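You operate a simulated robot arm through the tools that you are given. There is no shell and no other tool.

The job below is to be done with a simulated robot arm. You get a single attempt, and the scene is never put back.

TASK
Drape the green string over both white pegs and light it up.
Fine: the pegs of the brown peg board; its teal plug goes in the lead socket under the blue flap, which stays open; teal switch on only after plugging; leave the link plugs and the pad.

Only the result counts: the job must be done as asked and must still hold three seconds after the hand-in. Knocking over, shifting, dropping, spilling or breaking anything else fails it.

THE ROBOT
A 6-joint arm with a two-finger parallel gripper, fixed in place. Base frame: the origin is at the foot of the arm, x ahead of it, y to its left, z up. Units: m, degrees, N and s.
With the tool pointing down near the work surface it reaches from about 0.28 to 0.8 m from the base axis. Its first joint turns from -166.0 to 166.0 degrees. Payload 3.91 kg.
Tool frame: the origin (TCP) lies between the finger pads and is the grasp point; the fingertips stand 0.03 m ahead of it; z points along the fingers, y is the line along which they close. Largest opening 0.11 m; finger width 0.02, thickness 0.01; the body of the gripper, 0.048 by 0.112 m, starts 0.055 m behind the TCP.
Orientation is that of the tool frame in the base frame, as a unit quaternion [x, y, z, w]. With the fingers straight down and closing along the base's y, the tool's x points along the base's -x, its y along +y and its z along -z.

THE INTERFACE
- The arm moves only by the tool play_rows. Its argument "moves" is a list of rows, each a list of 7 numbers: the shift along the tool's x, y, z in m, then the turn, a rotation vector about the tool's x, y, z in degrees, then the opening, from 0 (shut) to 1 (fully open). In form: [[x, y, z, rx, ry, rz, grip], ...]. A call has 1 to 20 rows; each row shifts and turns the commanded pose from where the row before left it, along the tool's axes as they then stand. Each row takes 0.2 s and may step no farther than 0.05 m and 8.6 degrees from the row before; otherwise, or with a gripper value out of range, the whole call is refused. Where a pose cannot be reached the arm comes as near as it can. A force on the tool above 90 N (or 10 N above the force at the start of the call, whichever is more), or a blocked arm, ends the call early, and 0.2 s more pass. The fingers move at their own pace (about 0.045 m/s each) and stop on an object; they squeeze with about 37 N. The grip force told is the motor's: it shows also when the fingers shut on nothing. Time passes only in rows, and 0.2 s behind the last, so rows that do not move let the fingers close. The reply holds the time, the measured pose of the TCP, the force on the tool along the base axes, the opening and the grip force, in the units named above and with some noise, with the torque about the TCP (base axes, N m) and any sound that the robot's microphone picked up.
- Cameras (640 x 400 px; columns grow to the right, rows downward): "scene" is fixed at [0.4002, 0.5015, 1.4223]; the picture's right is [-0.99, 0.16, 0.00], its down [0.15, 0.95, -0.25] and it looks along [-0.04, -0.25, -0.97] (base axes); focal length 376 px, centre (320, 200). "wrist" rides on the gripper at [0.077, 0.007, -0.114] in the tool frame; the picture's right is [-0.09, 1.00, 0.00], its down [-0.80, -0.07, -0.59] and it looks along [-0.59, -0.05, 0.80] (tool axes); focal length 270 px, centre (320, 200). There is no depth. A picture from a camera that has moved, and an enlarged one, comes with that camera's place and axes in the base frame and with its lens.
- snapshot(camera): a new picture of that camera. No time passes.
- slide_trunk(by): slides the trunk up (or, below 0, down) by that many m; the arm rides with it, the base frame stays. It gives what a move gives, with no picture.
- close_up(camera, box): a new picture of the part [left, top, right, bottom] of that camera's present view, enlarged. No time passes.
- sign_off(): hands the job in; it is judged then, once.

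Nothing tells you positions but the pictures and the camera data. Unless the task says otherwise, let go and move clear before handing in.

The tools are called after "Call:" as name(argument=value, ...) on one line, values as JSON. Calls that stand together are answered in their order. play_rows: Moves the arm, as the interface text tells. Its arguments: {"type":"object","properties":{"moves":{"type":"array"}},"required":["moves"]} The other tools are called the same way: slide_trunk (by) slides the trunk up or down; snapshot (camera) takes a picture; close_up (camera, box) takes an enlarged picture of a part of a camera's view; sign_off () hands the job in.

At the start:

```text
clock: 0.0
tcp_pos: [0.2115, 0.337, 1.0269]
orientation: [0.0, 1.0, 0.001, 0.0]
ft_force: [0.0, 0.4, 0.6]
torque: [-0.01, 0.0, -0.02]
width: 0.1101
gripper_force: 0.1
trunk travel left (down, up): [-0.525, 0.085]
```

scene: 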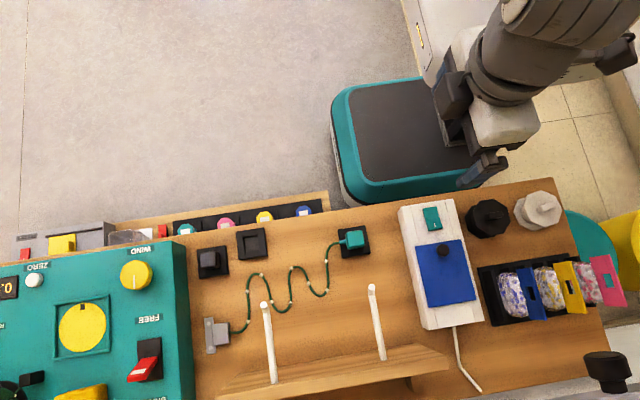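
wrist: 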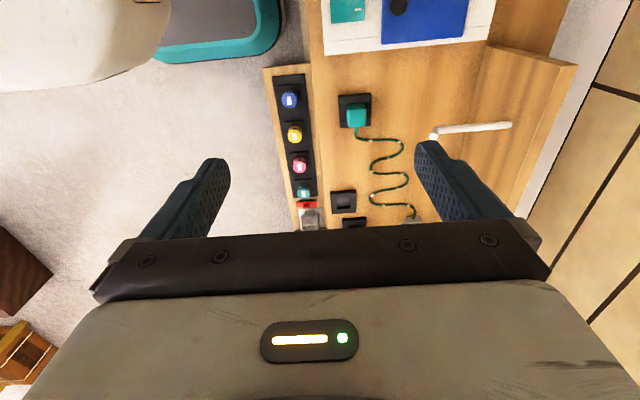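

I see a wooden bench with a peg board (two white pegs), a green string between a grey box and a teal plug, and a white box with a blue flap and a teal switch. I'll look closer before moving.

Call:
close_up(camera="scene", box=[190, 190, 390, 315])

Call:
close_up(camera="scene", box=[380, 180, 540, 400])

Call:
close_up(camera="scene", box=[190, 270, 480, 400])

Call:
close_up(camera="wrist", box=[250, 0, 570, 230])

```text
3.20 times, centred on (290, 252) of scene
camera zoom: at [0.4002, 0.5015, 1.4223], right [-0.99, 0.16, 0.0], down [0.15, 0.95, -0.25], along [-0.04, -0.25, -0.97], focal length 1202 px, centre (416, 32)
```

zoom: 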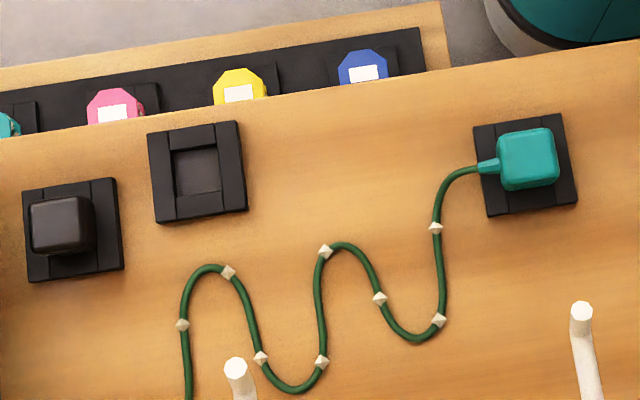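

```text
1.82 times, centred on (460, 290) of scene
camera zoom: at [0.4002, 0.5015, 1.4223], right [-0.99, 0.16, 0.0], down [0.15, 0.95, -0.25], along [-0.04, -0.25, -0.97], focal length 683 px, centre (66, 36)
```

zoom: 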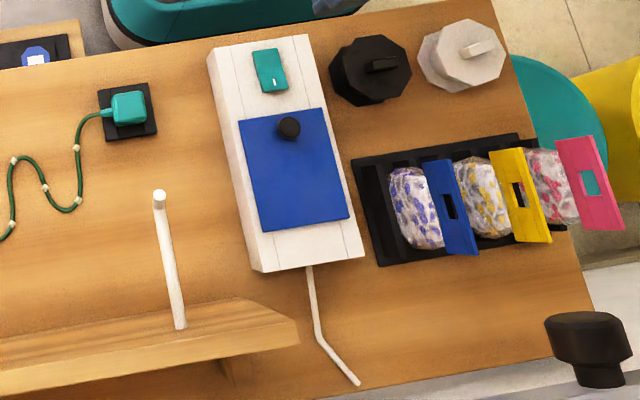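

```text
2.21 times, centred on (335, 335) of scene
camera zoom: at [0.4002, 0.5015, 1.4223], right [-0.99, 0.16, 0.0], down [0.15, 0.95, -0.25], along [-0.04, -0.25, -0.97], focal length 829 px, centre (287, -98)
```

zoom: 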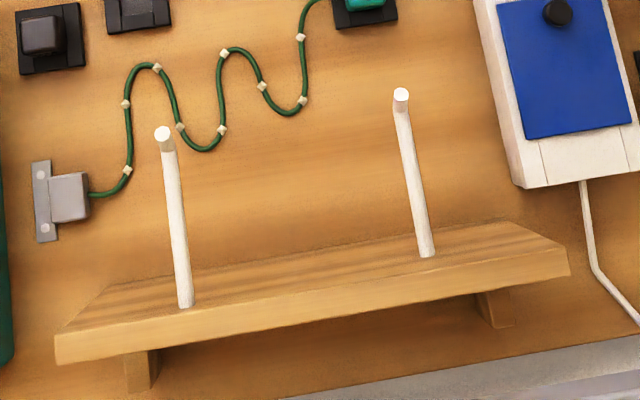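

```text
1.74 times, centred on (410, 115) of wrist
camera zoom: at [0.134, 0.3438, 1.1405], right [0.09, 1.0, 0.0], down [0.8, -0.07, 0.59], along [0.59, -0.05, -0.8], focal length 470 px, centre (164, 348)
```

zoom: 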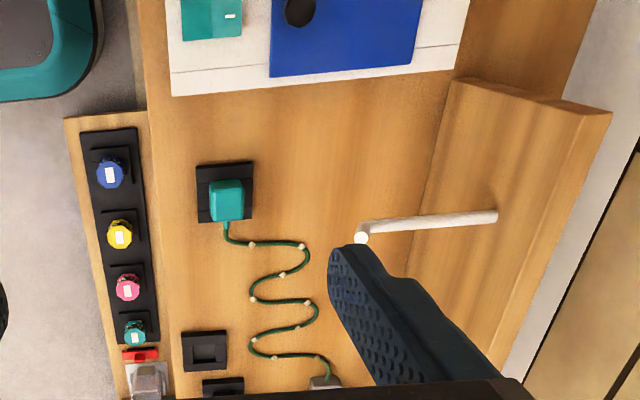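

The bench top comes out near z≈0.60 from triangulation, with the pegs sticking out horizontally toward the robot from an upright board. I'll move the arm up high along +x to get a second wrist view and check the motion.

Call:
play_rows(moves=[[-0.04, 0, 0, 0, 0, 0, 1], [-0.04, 0, 0, 0, 0, 0, 1], [-0.04, 0, 0, 0, 0, 0, 1], [-0.04, 0, 0, 0, 0, 0, 1]])

Call:
snapshot(camera="wrist")

Call:
snapshot(camera="scene")

```text
clock: 1.0
tcp_pos: [0.3713, 0.3357, 1.0256]
orientation: [-0.001, 1.0, 0.001, -0.001]
ft_force: [0.6, 0.3, 0.7]
torque: [0.0, 0.01, 0.01]
width: 0.1102
gripper_force: 0.1
trunk travel left (down, up): [-0.525, 0.085]
```

```text
taken
camera wrist: at [0.295, 0.3426, 1.1406], right [0.09, 1.0, 0.0], down [0.8, -0.07, 0.59], along [0.59, -0.05, -0.8], focal length 270 px, centre (320, 200)
```

wrist: 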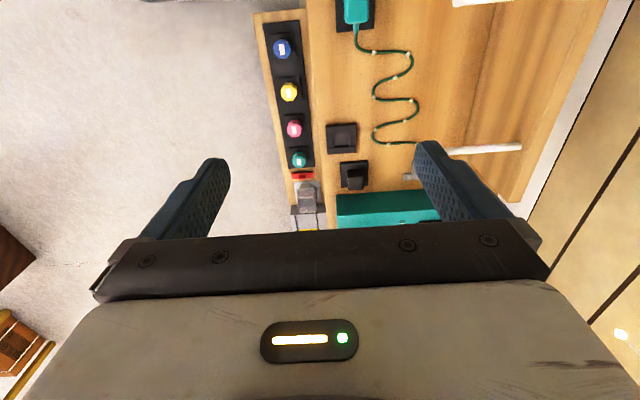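

```text
taken
```

scene: 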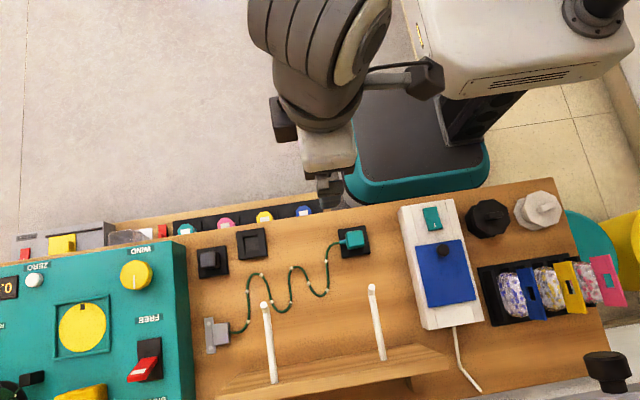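

The arm tracks well. Next I'll turn the tool 90° so that the wrist camera looks toward +y, for a frontal view of the pegs and the white box.

Call:
play_rows(moves=[[0, 0, 0, 0, 0, -7.5, 1], [0, 0, 0, 0, 0, -7.5, 1], [0, 0, 0, 0, 0, -7.5, 1], [0, 0, 0, 0, 0, -7.5, 1], [0, 0, 0, 0, 0, -7.5, 1], [0, 0, 0, 0, 0, -7.5, 1], [0, 0, 0, 0, 0, -7.5, 1], [0, 0, 0, 0, 0, -7.5, 1], [0, 0, 0, 0, 0, -7.5, 1], [0, 0, 0, 0, 0, -7.5, 1], [0, 0, 0, 0, 0, -7.5, 1], [0, 0, 0, 0, 0, -7.5, 1]])

Call:
snapshot(camera="wrist")

```text
clock: 3.6
tcp_pos: [0.3713, 0.3374, 1.0258]
orientation: [0.708, -0.706, 0.0, 0.0]
ft_force: [0.2, 0.0, 0.0]
torque: [0.01, -0.01, 0.0]
width: 0.11
gripper_force: 0.1
trunk travel left (down, up): [-0.525, 0.085]
```

```text
taken
camera wrist: at [0.3636, 0.2598, 1.1413], right [-1.0, 0.09, 0.0], down [0.07, 0.8, 0.59], along [0.05, 0.59, -0.8], focal length 270 px, centre (320, 200)
```

wrist: 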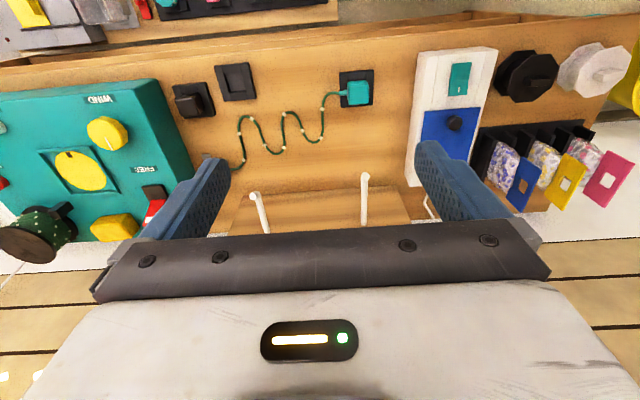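

Call:
close_up(camera="wrist", box=[220, 150, 420, 250])

Call:
close_up(camera="wrist", box=[320, 30, 520, 190])

Call:
close_up(camera="wrist", box=[160, 50, 400, 190])

```text
3.20 times, centred on (320, 200) of wrist
camera zoom: at [0.3636, 0.2598, 1.1413], right [-1.0, 0.09, 0.0], down [0.07, 0.8, 0.59], along [0.05, 0.59, -0.8], focal length 865 px, centre (320, 200)
```

zoom: 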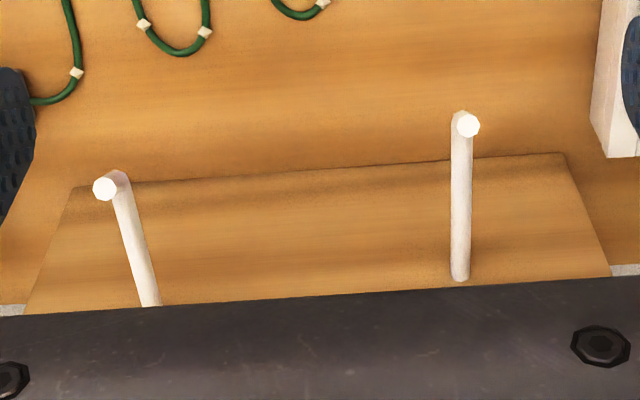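

```text
2.50 times, centred on (420, 110) of wrist
camera zoom: at [0.3636, 0.2598, 1.1413], right [-1.0, 0.09, 0.0], down [0.07, 0.8, 0.59], along [0.05, 0.59, -0.8], focal length 676 px, centre (70, 425)
```

zoom: 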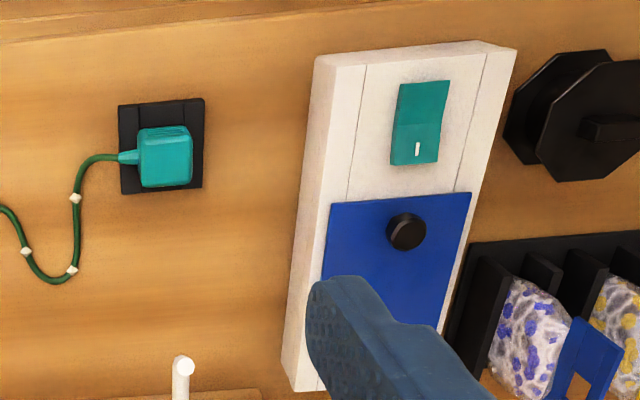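

```text
2.67 times, centred on (280, 120) of wrist
camera zoom: at [0.3636, 0.2598, 1.1413], right [-1.0, 0.09, 0.0], down [0.07, 0.8, 0.59], along [0.05, 0.59, -0.8], focal length 721 px, centre (427, 413)
```

zoom: 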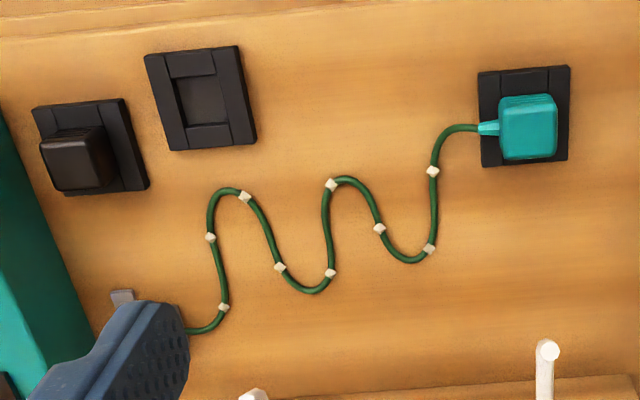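

The pegs are horizontal bars (left z≈0.78, right z≈0.745) from y≈0.50 to 0.62, with small upturned tips at x≈0.49 and x≈0.31. Next I'll bring the camera closer to the white box to see the flap, its hinge and the switch.

Call:
play_rows(moves=[[0.006, 0.037, 0.025, 0, 0, 0, 1], [0.006, 0.037, 0.025, 0, 0, 0, 1], [0.006, 0.037, 0.025, 0, 0, 0, 1], [0.006, 0.037, 0.025, 0, 0, 0, 1], [0.006, 0.037, 0.025, 0, 0, 0, 1], [0.006, 0.037, 0.025, 0, 0, 0, 1]])

Call:
snapshot(camera="wrist")

Call:
snapshot(camera="scene")

```text
clock: 5.0
tcp_pos: [0.149, 0.2985, 0.8777]
orientation: [-0.706, 0.708, 0.0, 0.0]
ft_force: [0.4, -0.1, 0.6]
torque: [-0.01, 0.0, -0.02]
width: 0.1099
gripper_force: 0.0
trunk travel left (down, up): [-0.525, 0.085]
```

```text
taken
camera wrist: at [0.1412, 0.2224, 0.9912], right [-1.0, 0.09, 0.0], down [0.07, 0.8, 0.59], along [0.05, 0.59, -0.8], focal length 270 px, centre (320, 200)
```

wrist: 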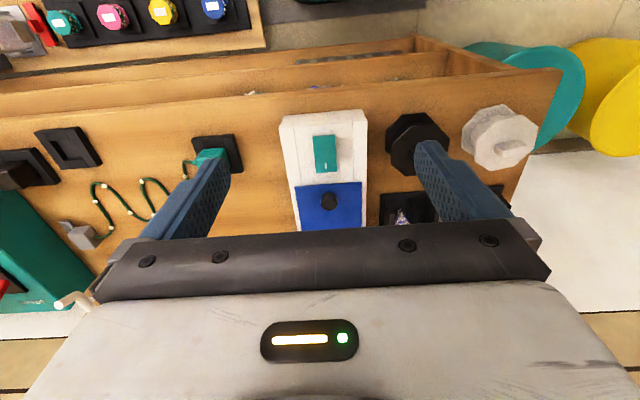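

```text
taken
```

scene: 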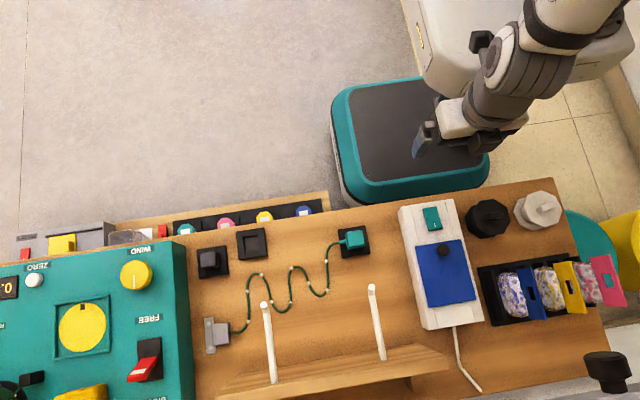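

Call:
play_rows(moves=[[0, 0, -0.05, 0, 0, 0, 1], [0, 0, -0.05, 0, 0, 0, 1], [0, 0, -0.05, 0, 0, 0, 1]])

Call:
close_up(camera="wrist", box=[240, 80, 420, 230])

Call:
close_up(camera="scene", box=[390, 190, 500, 340])

```text
clock: 5.8
tcp_pos: [0.1464, 0.2991, 1.028]
orientation: [-0.707, 0.707, 0.0, 0.0]
ft_force: [0.6, 0.6, 0.1]
torque: [-0.03, 0.0, 0.01]
width: 0.1099
gripper_force: 0.0
trunk travel left (down, up): [-0.525, 0.085]
```

```text
2.67 times, centred on (330, 155) of wrist
camera zoom: at [0.1387, 0.2231, 1.1422], right [-1.0, 0.09, 0.0], down [0.07, 0.8, 0.59], along [0.05, 0.59, -0.8], focal length 721 px, centre (293, 320)
```

zoom: 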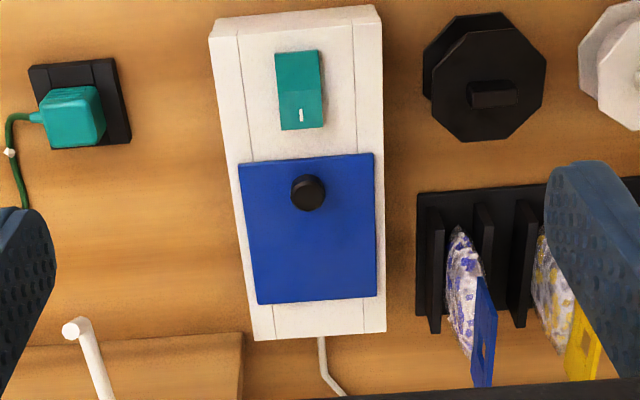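

```text
2.67 times, centred on (445, 265) of scene
camera zoom: at [0.4002, 0.5015, 1.4223], right [-0.99, 0.16, 0.0], down [0.15, 0.95, -0.25], along [-0.04, -0.25, -0.97], focal length 1002 px, centre (-13, 27)
```

zoom: 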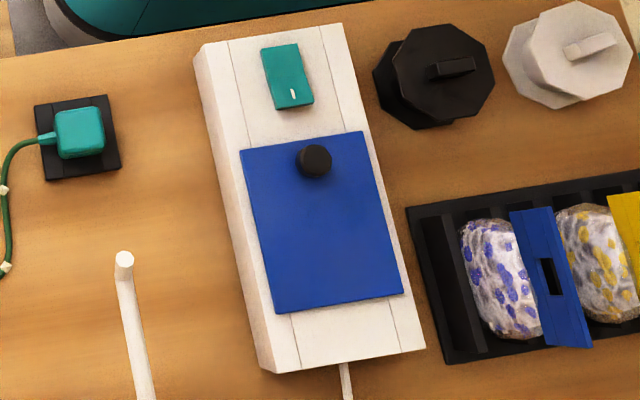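

The flap spans x≈0.10–0.195, y≈0.434–0.555 at z≈0.665, with a round knob at about (0.148, 0.451, top 0.68), so the hinge is likely at the +y edge. I'll go above the knob with the fingers closing along x and check alignment.

Call:
play_rows(moves=[[-0.019, 0, 0.033, 0, 0, 0, 0.5], [-0.019, 0, 0.033, 0, 0, 0, 0.5], [-0.019, 0, 0.033, 0, 0, 0, 0.5], [-0.019, 0, 0.033, 0, 0, 0, 0.5], [-0.019, 0, 0.033, 0, 0, 0, 0.5], [-0.019, 0, 0.033, 0, 0, 0, 0.5], [-0.019, 0, 0.033, 0, 0, 0, 0.5], [-0.019, 0, 0.033, 0, 0, 0, 0.5], [0, 0, 0, 0, 0, 0, 0.5]])

Call:
snapshot(camera="wrist")

Call:
snapshot(camera="scene")

```text
clock: 7.8
tcp_pos: [0.1506, 0.4509, 0.7628]
orientation: [-0.707, 0.707, 0.0, 0.0]
ft_force: [0.0, 0.3, 0.0]
torque: [-0.01, 0.0, 0.0]
width: 0.0551
gripper_force: 0.1
trunk travel left (down, up): [-0.525, 0.085]
```

```text
taken
camera wrist: at [0.1423, 0.3739, 0.8775], right [-1.0, 0.09, 0.0], down [0.07, 0.8, 0.59], along [0.05, 0.59, -0.8], focal length 270 px, centre (320, 200)
```

wrist: 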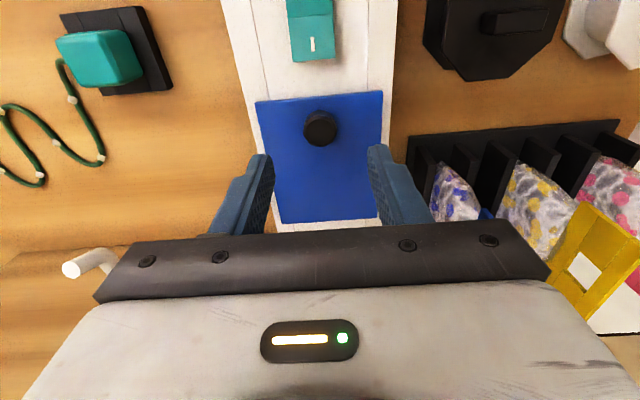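

```text
taken
```

scene: 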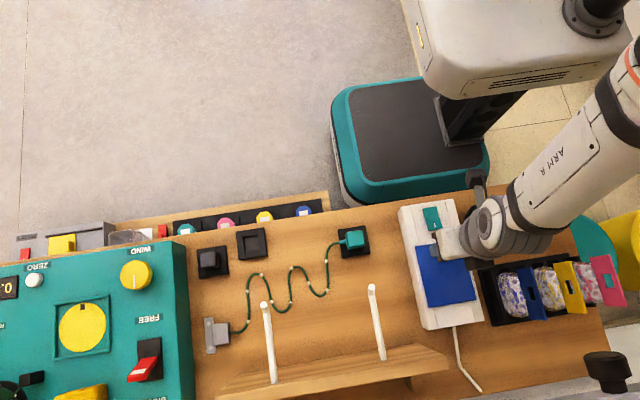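

Call:
close_up(camera="wrist", box=[220, 0, 420, 240])

```text
1.67 times, centred on (320, 120) of wrist
camera zoom: at [0.1423, 0.3739, 0.8775], right [-1.0, 0.09, 0.0], down [0.07, 0.8, 0.59], along [0.05, 0.59, -0.8], focal length 450 px, centre (320, 333)
```

zoom: 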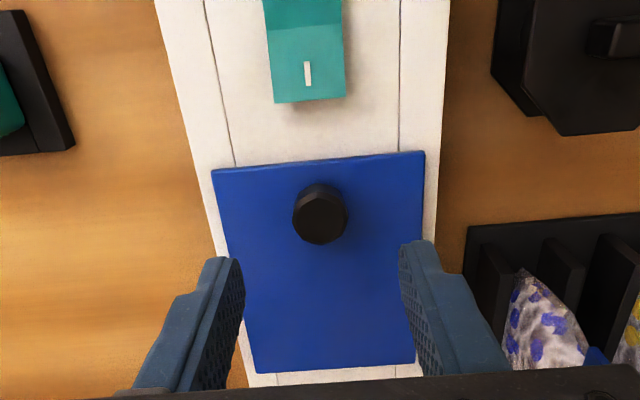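

Call:
play_rows(moves=[[0, 0.001, 0.03, 0, 0, 0, 0.5], [0, 0.001, 0.022, 0, 0, 0, 0.5], [0, 0, 0.011, 0, 0, 0, 0.5], [0, 0, 0, 0, 0, 0, 0.5]])

Call:
close_up(camera="wrist", box=[220, 50, 420, 240])

```text
clock: 8.8
tcp_pos: [0.1471, 0.4522, 0.7053]
orientation: [-0.706, 0.708, 0.002, 0.003]
ft_force: [7.2, -9.8, 72.0]
torque: [-0.27, 0.5, 0.24]
width: 0.0551
gripper_force: 0.1
trunk travel left (down, up): [-0.525, 0.085]
```

```text
2.11 times, centred on (320, 145) of wrist
camera zoom: at [0.1391, 0.3733, 0.8186], right [-1.0, 0.09, 0.0], down [0.07, 0.8, 0.6], along [0.05, 0.6, -0.8], focal length 569 px, centre (320, 316)
```

zoom: 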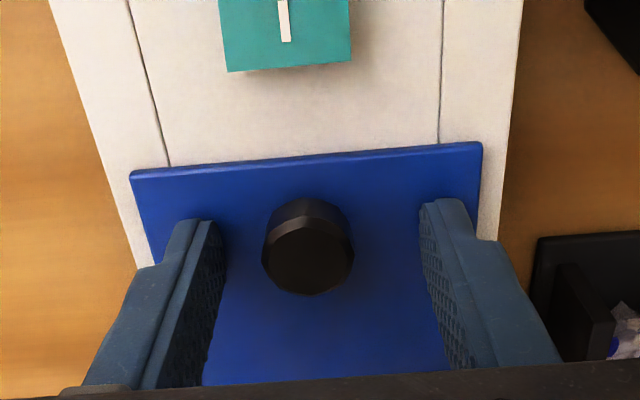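

The fingertips touched the flap (72 N), so its top is at about z≈0.675. I'll back off a few millimetres and close on the knob.

Call:
play_rows(moves=[[0, 0, -0.008, 0, 0, 0, 0.5], [0, 0, 0, 0, 0, 0, 0.1], [0, 0, 0, 0, 0, 0, 0.1], [0, 0, 0, 0, 0, 0, 0.1], [0, 0, 0, 0, 0, 0, 0.1]])

Call:
close_up(camera="wrist", box=[220, 50, 420, 240])

```text
clock: 10.0
tcp_pos: [0.1493, 0.4504, 0.7072]
orientation: [-0.707, 0.708, 0.0, -0.002]
ft_force: [31.3, -7.6, -10.9]
torque: [-1.35, -0.49, 0.05]
width: 0.0232
gripper_force: 44.7
trunk travel left (down, up): [-0.525, 0.085]
```

```text
2.11 times, centred on (320, 145) of wrist
camera zoom: at [0.1423, 0.3741, 0.8213], right [-1.0, 0.09, 0.0], down [0.07, 0.8, 0.59], along [0.05, 0.59, -0.81], focal length 569 px, centre (320, 316)
```

zoom: 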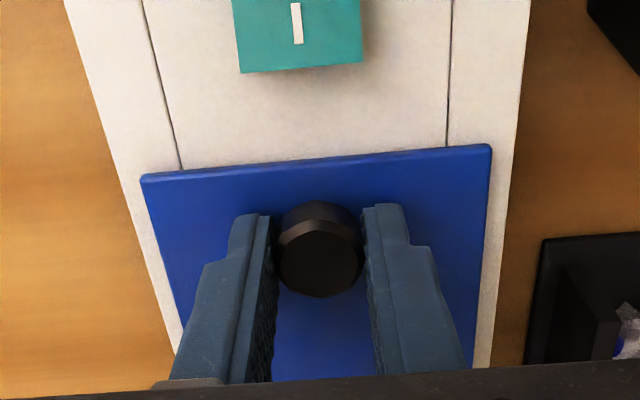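

The knob is held (width 23 mm). I'll lift gently along the start of the hinge arc and watch the forces to confirm the hinge is at the +y edge.

Call:
play_rows(moves=[[0, -0.002, 0, 0, 0, 0, 0.1], [-0.0013, 0, -0.009, 0, 0, 0, 0.1], [-0.002, 0, -0.0089, 0, 0, 0, 0.1]])

Call:
close_up(camera="wrist", box=[220, 50, 420, 240])

Call:
close_up(camera="scene", box=[390, 190, 500, 340])

```text
clock: 10.8
tcp_pos: [0.1501, 0.457, 0.724]
orientation: [0.707, -0.707, -0.001, 0.001]
ft_force: [7.4, -5.0, -10.1]
torque: [-1.14, -0.12, 0.07]
width: 0.0233
gripper_force: 44.9
trunk travel left (down, up): [-0.525, 0.085]
```

```text
2.11 times, centred on (320, 145) of wrist
camera zoom: at [0.1422, 0.3797, 0.8394], right [-1.0, 0.09, 0.0], down [0.07, 0.8, 0.59], along [0.05, 0.59, -0.8], focal length 569 px, centre (320, 316)
```

zoom: 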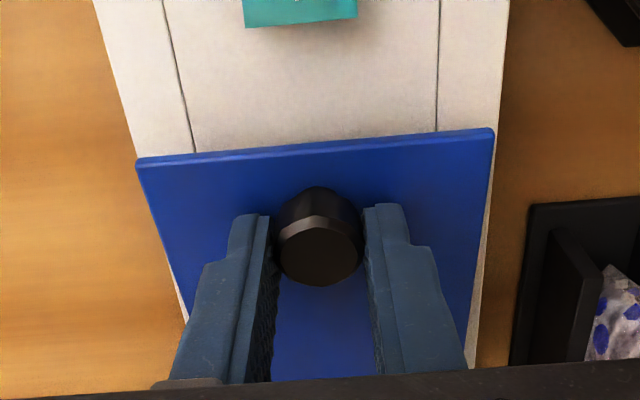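

```text
2.67 times, centred on (445, 265) of scene
camera zoom: at [0.4002, 0.5015, 1.4223], right [-0.99, 0.16, 0.0], down [0.15, 0.95, -0.25], along [-0.04, -0.25, -0.97], focal length 1002 px, centre (-13, 27)
```

zoom: 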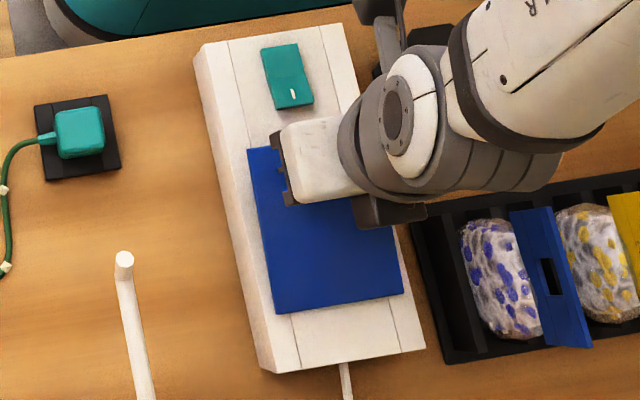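

The flap lifts smoothly about the +y edge with low force. I'll continue along the arc.

Call:
play_rows(moves=[[-0.0028, 0, -0.0087, 0, 0, 0, 0.1], [-0.0036, 0, -0.0084, 0, 0, 0, 0.1], [-0.0043, 0, -0.008, 0, 0, 0, 0.1], [-0.0049, 0, -0.0077, 0, 0, 0, 0.1], [-0.0059, 0, -0.007, 0, 0, 0, 0.1], [-0.006, 0, -0.0068, 0, 0, 0, 0.1]])

Call:
close_up(camera="wrist", box=[220, 50, 420, 240])

Call:
close_up(camera="scene", box=[390, 190, 500, 340])

```text
clock: 12.2
tcp_pos: [0.1506, 0.4833, 0.7712]
orientation: [0.707, -0.707, 0.002, 0.002]
ft_force: [-6.4, -5.9, -11.6]
torque: [-1.34, 0.12, -0.01]
width: 0.0231
gripper_force: 44.9
trunk travel left (down, up): [-0.525, 0.085]
```

```text
2.11 times, centred on (320, 145) of wrist
camera zoom: at [0.1422, 0.407, 0.8859], right [-1.0, 0.09, 0.0], down [0.07, 0.8, 0.59], along [0.05, 0.59, -0.81], focal length 569 px, centre (320, 316)
```

zoom: 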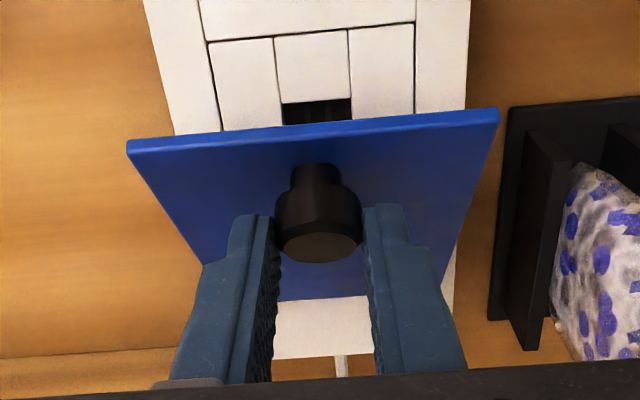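

```text
2.67 times, centred on (445, 265) of scene
camera zoom: at [0.4002, 0.5015, 1.4223], right [-0.99, 0.16, 0.0], down [0.15, 0.95, -0.25], along [-0.04, -0.25, -0.97], focal length 1002 px, centre (-13, 27)
```

zoom: 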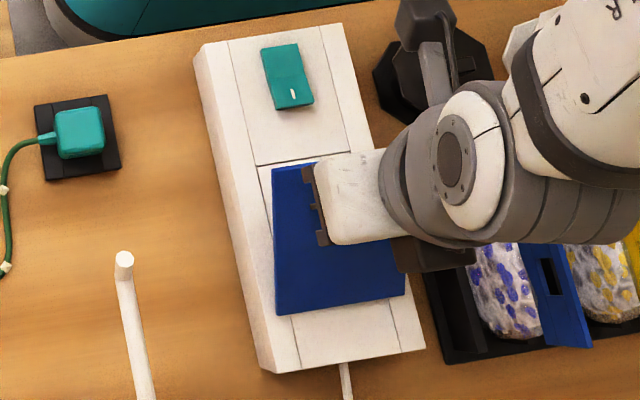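

Call:
play_rows(moves=[[-0.007, 0, -0.0058, 0, 0, 0, 0.1], [-0.007, 0, -0.0058, 0, 0, 0, 0.1], [-0.008, 0, -0.0045, 0, 0, 0, 0.1], [-0.008, 0, -0.0045, 0, 0, 0, 0.1], [-0.0085, 0, -0.003, 0, 0, 0, 0.1], [-0.0086, 0, -0.0031, 0, 0, 0, 0.1], [-0.009, 0, -0.0018, 0, 0, 0, 0.1], [-0.009, 0, -0.0012, 0, 0, 0, 0.1]])

Call:
close_up(camera="wrist", box=[220, 50, 420, 240])

Call:
close_up(camera="scene", box=[390, 190, 500, 340])

```text
clock: 14.0
tcp_pos: [0.1517, 0.5475, 0.8019]
orientation: [-0.707, 0.707, -0.001, 0.0]
ft_force: [4.1, -10.7, -3.4]
torque: [-1.48, -0.12, 0.1]
width: 0.0227
gripper_force: 45.1
trunk travel left (down, up): [-0.525, 0.085]
```

```text
2.11 times, centred on (320, 145) of wrist
camera zoom: at [0.142, 0.4712, 0.9169], right [-1.0, 0.09, 0.0], down [0.07, 0.8, 0.59], along [0.05, 0.59, -0.8], focal length 569 px, centre (320, 316)
```

zoom: 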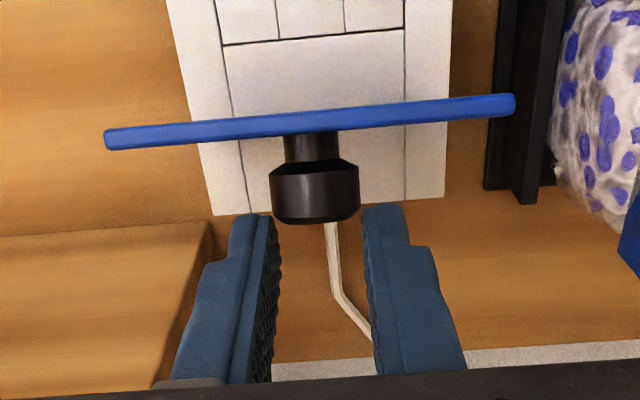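

```text
2.67 times, centred on (445, 265) of scene
camera zoom: at [0.4002, 0.5015, 1.4223], right [-0.99, 0.16, 0.0], down [0.15, 0.95, -0.25], along [-0.04, -0.25, -0.97], focal length 1002 px, centre (-13, 27)
```

zoom: 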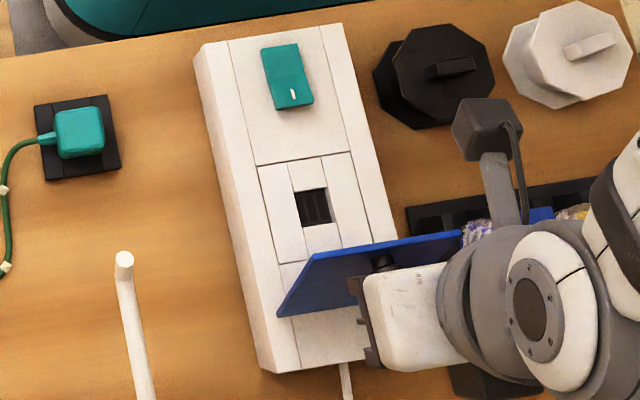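

The flap is nearly vertical and a square socket shows beneath it. I'll carry it past vertical while tilting the tool to follow, so it rests open.

Call:
play_rows(moves=[[-0.0108, 0, 0.0005, 0, 5, 0, 0.1], [-0.0114, 0, -0.0002, 0, 5, 0, 0.1], [-0.0114, 0, -0.0002, 0, 5, 0, 0.1]])

Call:
close_up(camera="wrist", box=[220, 50, 420, 240])

Call:
close_up(camera="scene", box=[390, 190, 500, 340])

```text
clock: 14.8
tcp_pos: [0.1496, 0.5825, 0.798]
orientation: [0.701, -0.701, 0.092, 0.092]
ft_force: [-0.3, -3.6, -6.7]
torque: [-0.27, -0.01, 0.08]
width: 0.0231
gripper_force: 44.9
trunk travel left (down, up): [-0.525, 0.085]
```

```text
2.11 times, centred on (320, 145) of wrist
camera zoom: at [0.1422, 0.5378, 0.9289], right [-1.0, 0.09, -0.02], down [0.07, 0.93, 0.37], along [0.05, 0.36, -0.93], focal length 569 px, centre (320, 316)
```

zoom: 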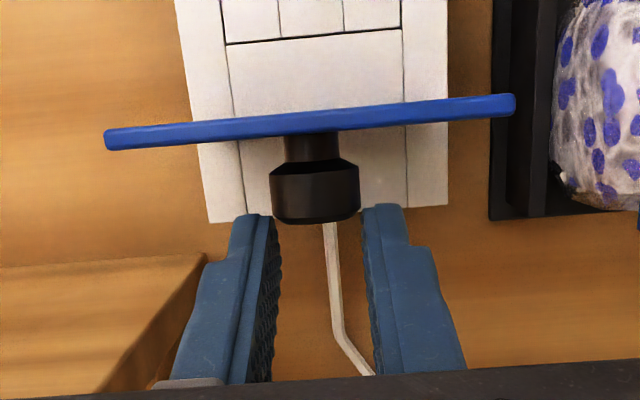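

```text
2.67 times, centred on (445, 265) of scene
camera zoom: at [0.4002, 0.5015, 1.4223], right [-0.99, 0.16, 0.0], down [0.15, 0.95, -0.25], along [-0.04, -0.25, -0.97], focal length 1002 px, centre (-13, 27)
```

zoom: 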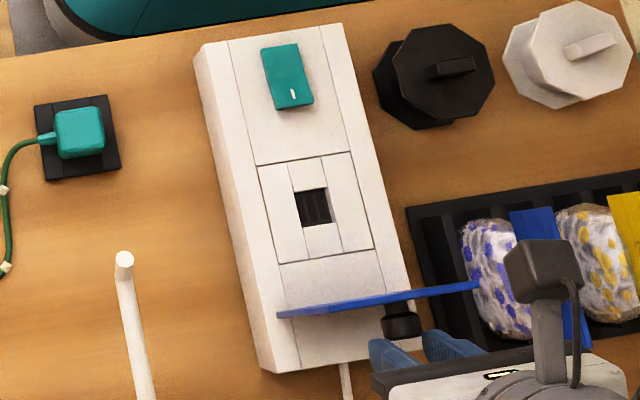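

Call:
play_rows(moves=[[-0.0114, 0, -0.0003, 0, 5, 0, 0.1], [-0.0115, 0, -0.0002, 0, 5, 0, 0.1]])

Call:
close_up(camera="scene", box=[390, 190, 500, 340])

Call:
snapshot(camera="scene")

```text
clock: 15.4
tcp_pos: [0.1509, 0.5973, 0.7934]
orientation: [-0.689, 0.691, -0.153, -0.155]
ft_force: [-10.3, -2.4, -8.5]
torque: [0.08, 0.22, -0.24]
width: 0.0229
gripper_force: 44.7
trunk travel left (down, up): [-0.525, 0.085]
```

```text
2.67 times, centred on (445, 265) of scene
camera zoom: at [0.4002, 0.5015, 1.4223], right [-0.99, 0.16, 0.0], down [0.15, 0.95, -0.25], along [-0.04, -0.25, -0.97], focal length 1002 px, centre (-13, 27)
```

zoom: 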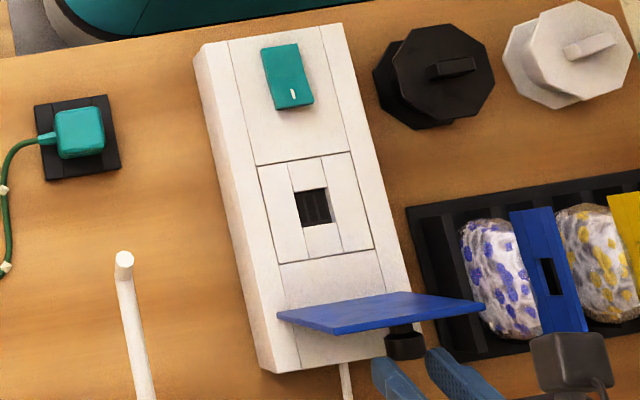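

```text
taken
```

scene: 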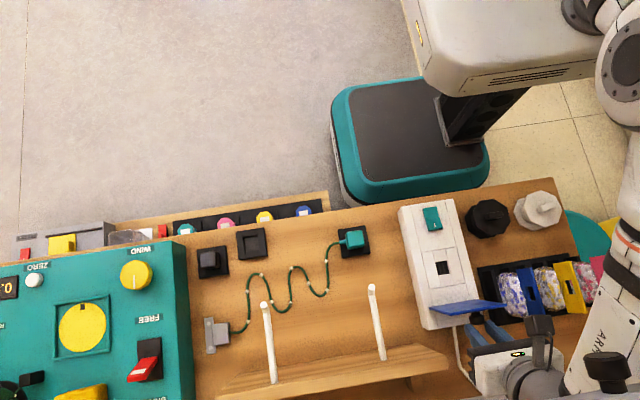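

The flap is past vertical at about 105°. I'll release the knob and back away up along the tool axis.

Call:
play_rows(moves=[[0, 0, 0, 0, 0, 0, 0.45], [0, 0, 0, 0, 0, 0, 0.45], [0, 0, 0, 0, 0, 0, 0.45], [0, 0, -0.03, 0, 0, 0, 0.45], [0, 0, -0.03, 0, 0, 0, 0.45], [0, 0, -0.03, 0, 0, 0, 0.45]])

Call:
close_up(camera="scene", box=[390, 190, 500, 340])

Call:
snapshot(camera="wrist")

```text
clock: 17.0
tcp_pos: [0.1477, 0.5891, 0.8123]
orientation: [-0.677, 0.68, -0.192, -0.205]
ft_force: [0.9, 8.4, 58.6]
torque: [-1.11, -2.01, 0.05]
width: 0.0493
gripper_force: 0.1
trunk travel left (down, up): [-0.525, 0.085]
stopped in row 6: the arm was blocked; the commanded pose is now the measured one
```

```text
2.67 times, centred on (445, 265) of scene
camera zoom: at [0.4002, 0.5015, 1.4223], right [-0.99, 0.16, 0.0], down [0.15, 0.95, -0.25], along [-0.04, -0.25, -0.97], focal length 1002 px, centre (-13, 27)
```

zoom: 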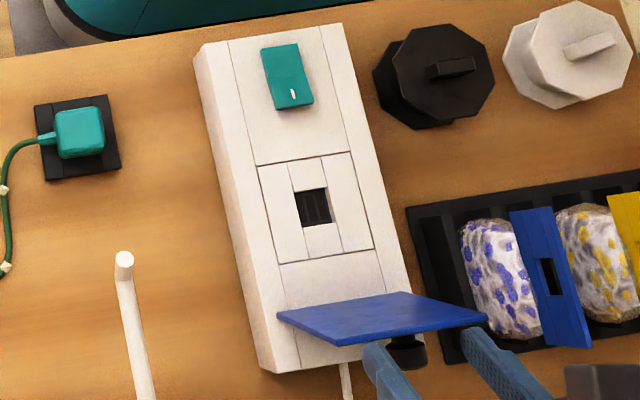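

```text
taken
camera wrist: at [0.1423, 0.5857, 0.9512], right [-1.0, 0.08, -0.03], down [0.08, 0.99, 0.07], along [0.04, 0.07, -1.0], focal length 270 px, centre (320, 200)
```

wrist: 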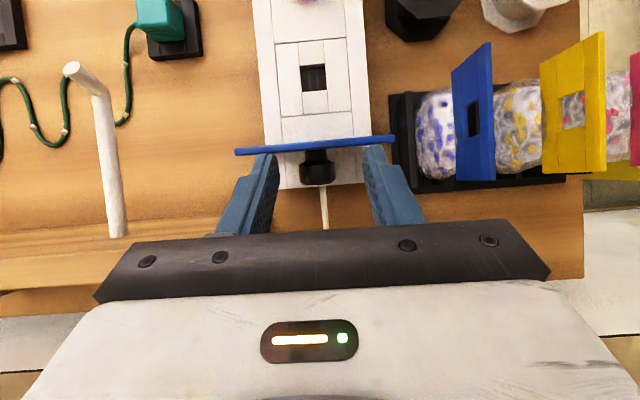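

The retreat was blocked with a sizeable force, so I need to see what the arm or fingers are touching before moving again.

Call:
snapshot(camera="scene")

Call:
close_up(camera="scene", box=[440, 240, 640, 400])

Call:
close_up(camera="wrist", box=[200, 100, 440, 250])

```text
taken
```

scene: 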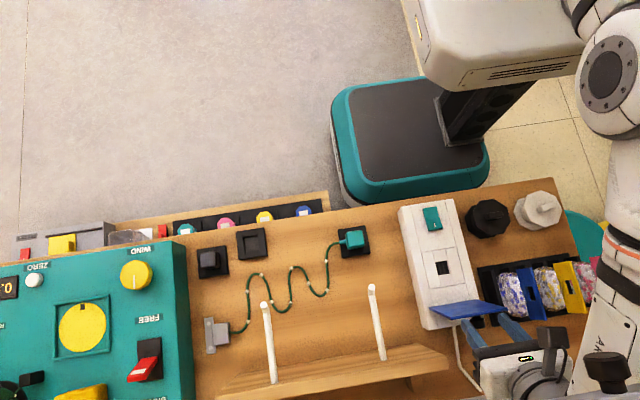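

```text
2.50 times, centred on (540, 320) of scene
camera zoom: at [0.4002, 0.5015, 1.4223], right [-0.99, 0.16, 0.0], down [0.15, 0.95, -0.25], along [-0.04, -0.25, -0.97], focal length 939 px, centre (-230, -100)
```

zoom: 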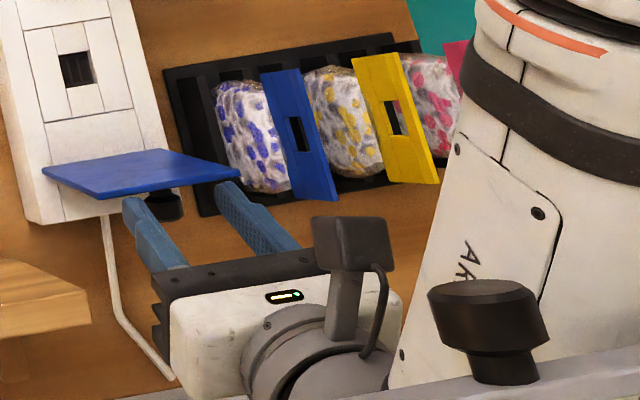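

```text
2.67 times, centred on (320, 175) of wrist
camera zoom: at [0.1423, 0.5857, 0.9512], right [-1.0, 0.08, -0.03], down [0.08, 0.99, 0.07], along [0.04, 0.07, -1.0], focal length 721 px, centre (320, 267)
```

zoom: 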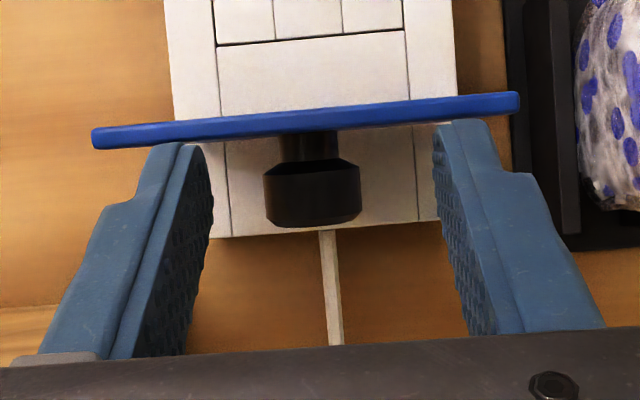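

Call:
close_up(camera="scene", box=[540, 320, 640, 400])

Call:
close_up(camera="scene", box=[420, 280, 540, 355])

```text
5.00 times, centred on (590, 360) of scene
camera zoom: at [0.4002, 0.5015, 1.4223], right [-0.99, 0.16, 0.0], down [0.15, 0.95, -0.25], along [-0.04, -0.25, -0.97], focal length 1878 px, centre (-1030, -600)
```

zoom: 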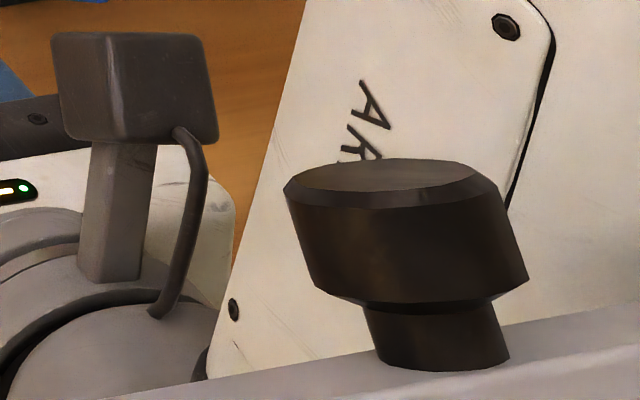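

```text
5.33 times, centred on (480, 318) of scene
camera zoom: at [0.4002, 0.5015, 1.4223], right [-0.99, 0.16, 0.0], down [0.15, 0.95, -0.25], along [-0.04, -0.25, -0.97], focal length 2004 px, centre (-533, -427)
```

zoom: 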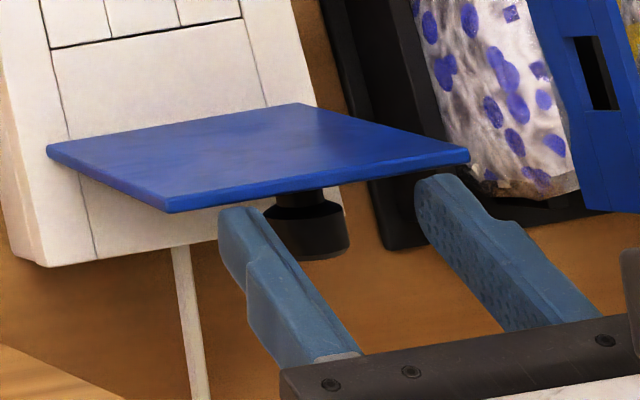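

Call:
play_rows(moves=[[0, 0, 0, 0, 0, 0, 0.45]])

```text
clock: 17.4
tcp_pos: [0.1483, 0.5905, 0.8127]
orientation: [-0.68, 0.68, -0.188, -0.202]
ft_force: [1.5, 12.7, 78.9]
torque: [-1.56, -2.51, 0.36]
width: 0.0496
gripper_force: 0.2
trunk travel left (down, up): [-0.525, 0.085]
```

The torque shows that the +x fingertip is pressing on the flap's free edge because the arm couldn't follow the tilted retreat. I'll raise the TCP vertically while reducing the tilt, in small steps.

Call:
play_rows(moves=[[0.0054, 0, -0.0084, 0, -4, 0, 0.45], [0.005, 0, -0.0087, 0, -4, 0, 0.45]])

Call:
snapshot(camera="scene")

Call:
snapshot(camera="wrist")

```text
clock: 17.7
tcp_pos: [0.1489, 0.5898, 0.8127]
orientation: [-0.677, 0.679, -0.194, -0.205]
ft_force: [2.1, -4.7, 8.5]
torque: [0.67, 0.13, -0.15]
width: 0.0486
gripper_force: 0.0
trunk travel left (down, up): [-0.525, 0.085]
stopped in row 1: the force on the tool passed its limit at 122 N (the readings are from after the stop); the commanded pose is now the measured one
```

```text
taken
```

scene: 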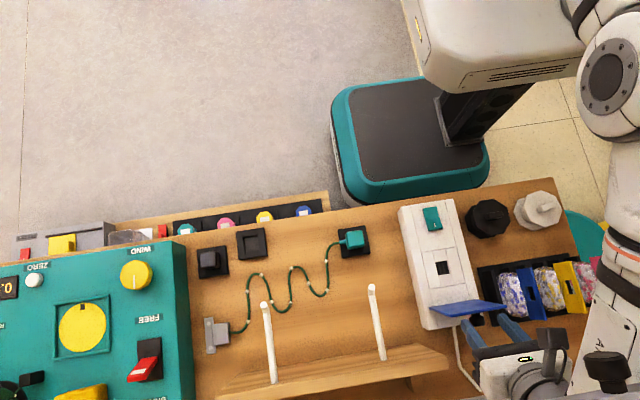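

```text
taken
camera wrist: at [0.1423, 0.5868, 0.95], right [-1.0, 0.08, -0.03], down [0.08, 0.99, 0.06], along [0.04, 0.06, -1.0], focal length 270 px, centre (320, 200)
```

wrist: 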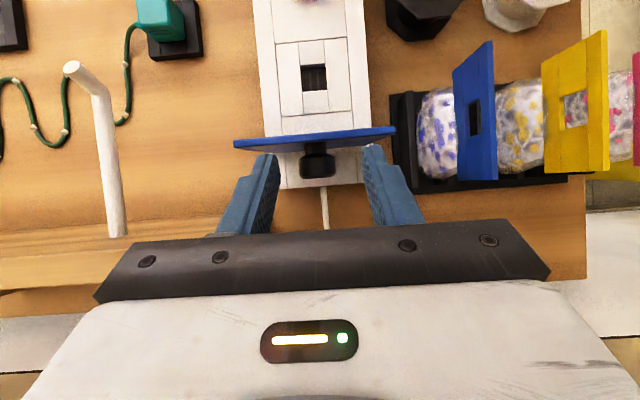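

Call:
close_up(camera="scene", box=[420, 280, 540, 355])

Call:
close_up(camera="wrist", box=[200, 100, 440, 250])

Call:
play_rows(moves=[[0, 0, 0, 0, 0, 0, 0.45]])

```text
5.33 times, centred on (480, 318) of scene
camera zoom: at [0.4002, 0.5015, 1.4223], right [-0.99, 0.16, 0.0], down [0.15, 0.95, -0.25], along [-0.04, -0.25, -0.97], focal length 2004 px, centre (-533, -427)
```

zoom: 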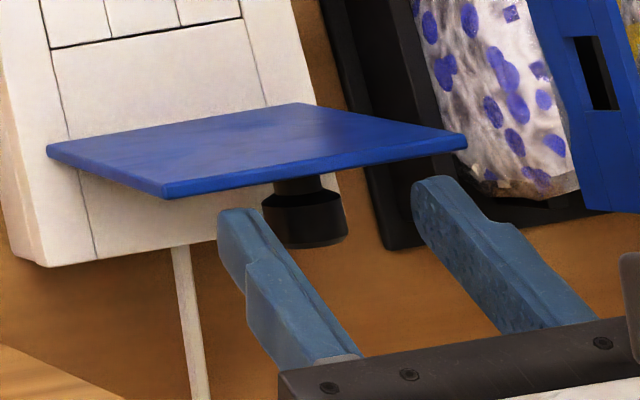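

```text
2.67 times, centred on (320, 175) of wrist
camera zoom: at [0.1423, 0.5868, 0.95], right [-1.0, 0.08, -0.03], down [0.08, 0.99, 0.06], along [0.04, 0.06, -1.0], focal length 721 px, centre (320, 267)
```

zoom: 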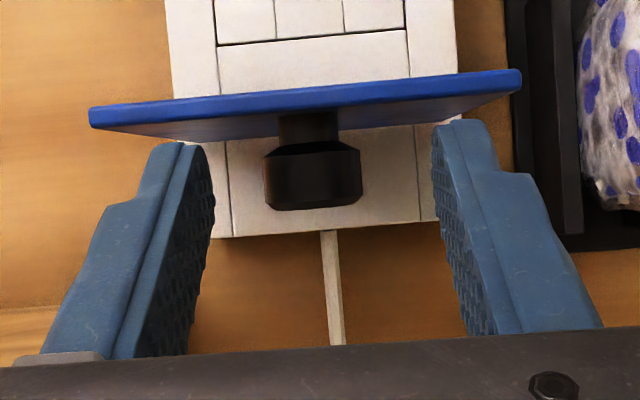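

```text
clock: 18.1
tcp_pos: [0.1448, 0.5982, 0.8027]
orientation: [0.678, -0.677, 0.195, 0.207]
ft_force: [-0.1, 1.4, -0.5]
torque: [0.03, 0.01, 0.01]
width: 0.0496
gripper_force: 0.1
trunk travel left (down, up): [-0.525, 0.085]
```

Call:
close_up(camera="scene", box=[390, 190, 560, 400])

Call:
close_up(camera="wrist", box=[200, 100, 440, 250])

```text
1.90 times, centred on (475, 295) of scene
camera zoom: at [0.4002, 0.5015, 1.4223], right [-0.99, 0.16, 0.0], down [0.15, 0.95, -0.25], along [-0.04, -0.25, -0.97], focal length 716 px, centre (25, 19)
```

zoom: 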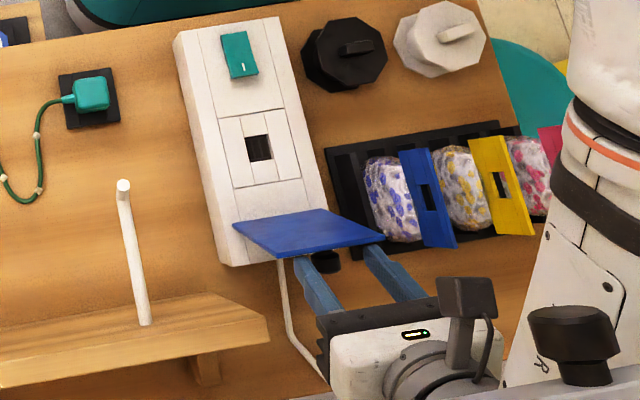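

```text
2.67 times, centred on (320, 175) of wrist
camera zoom: at [0.1402, 0.5966, 0.9402], right [-1.0, 0.08, -0.03], down [0.08, 1.0, 0.06], along [0.04, 0.06, -1.0], focal length 721 px, centre (320, 267)
```

zoom: 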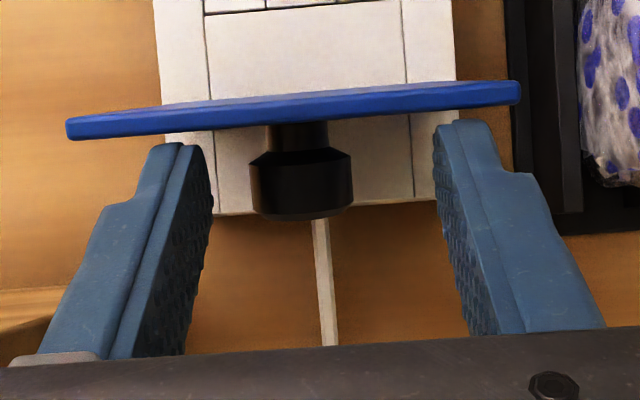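

The contact has released: forces are near zero and the flap is standing open past vertical. I'll now untilt the tool in place, moving the wrist back toward the robot, in small steps.

Call:
play_rows(moves=[[0, 0, 0, 0, -4, 0, 0.45], [0, 0, 0, 0, -4, 0, 0.45]])

Call:
close_up(camera="wrist", box=[200, 100, 440, 250])

```text
clock: 18.7
tcp_pos: [0.1441, 0.594, 0.8038]
orientation: [-0.69, 0.691, -0.146, -0.157]
ft_force: [-1.2, 0.5, -0.3]
torque: [0.03, 0.01, 0.01]
width: 0.0494
gripper_force: 0.0
trunk travel left (down, up): [-0.525, 0.085]
```

```text
2.67 times, centred on (320, 175) of wrist
camera zoom: at [0.1389, 0.5729, 0.9409], right [-1.0, 0.08, -0.02], down [0.08, 0.98, 0.2], along [0.04, 0.2, -0.98], focal length 721 px, centre (320, 267)
```

zoom: 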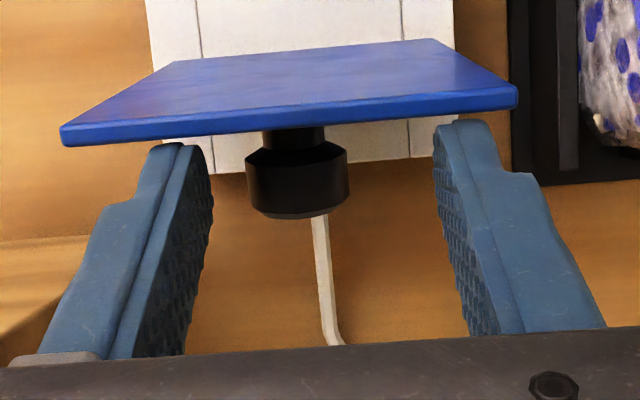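

Call:
play_rows(moves=[[-0.0048, 0, -0.0088, 0, -4, 0, 0.45], [-0.0054, 0, -0.0084, 0, -4, 0, 0.45], [-0.006, 0, -0.0081, 0, -4, 0, 0.45]])

Call:
close_up(camera="wrist", box=[200, 100, 440, 250])

Call:
snapshot(camera="scene")

```text
clock: 19.5
tcp_pos: [0.1463, 0.6273, 0.8279]
orientation: [-0.702, 0.705, -0.07, -0.081]
ft_force: [0.9, 0.5, -0.4]
torque: [0.01, -0.01, 0.0]
width: 0.0496
gripper_force: 0.2
trunk travel left (down, up): [-0.525, 0.085]
```

```text
2.67 times, centred on (320, 175) of wrist
camera zoom: at [0.1406, 0.5762, 0.9557], right [-1.0, 0.09, 0.0], down [0.08, 0.91, 0.41], along [0.04, 0.41, -0.91], focal length 721 px, centre (320, 267)
```

zoom: 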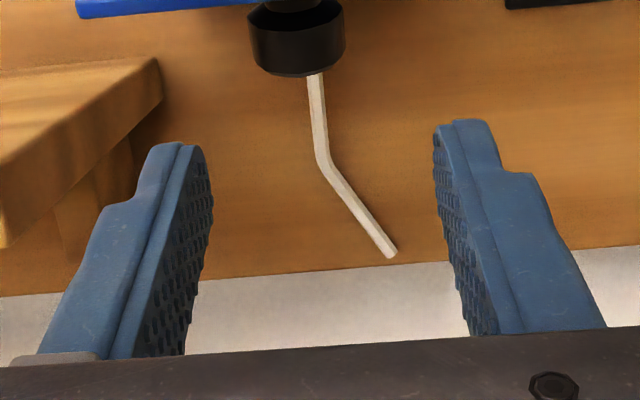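

```text
taken
```

scene: 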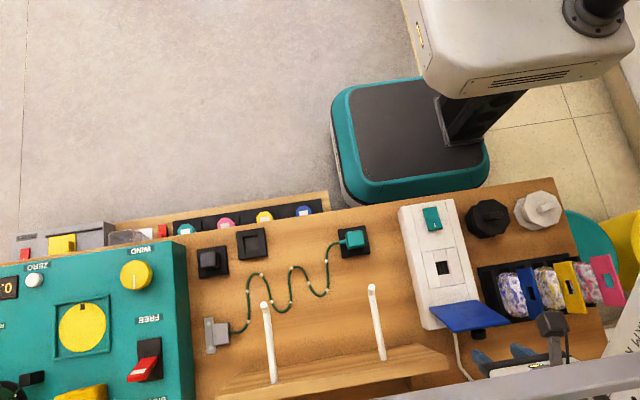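

I notice that the grey strip and the black knob at the bottom right look different now. I'll check that area carefully before going on.

Call:
close_up(camera="scene", box=[440, 300, 640, 440])

Call:
close_up(camera="scene", box=[360, 300, 540, 400])

```text
refused: 440 is not a number from 0 to 400
```

```text
3.56 times, centred on (450, 350) of scene
camera zoom: at [0.4002, 0.5015, 1.4223], right [-0.99, 0.16, 0.0], down [0.15, 0.95, -0.25], along [-0.04, -0.25, -0.97], focal length 1336 px, centre (-142, -333)
```

zoom: 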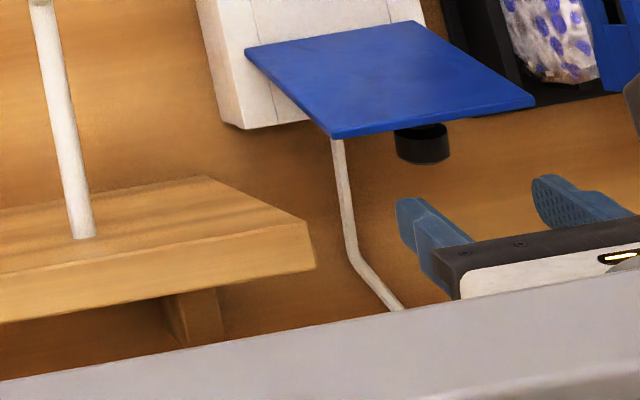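

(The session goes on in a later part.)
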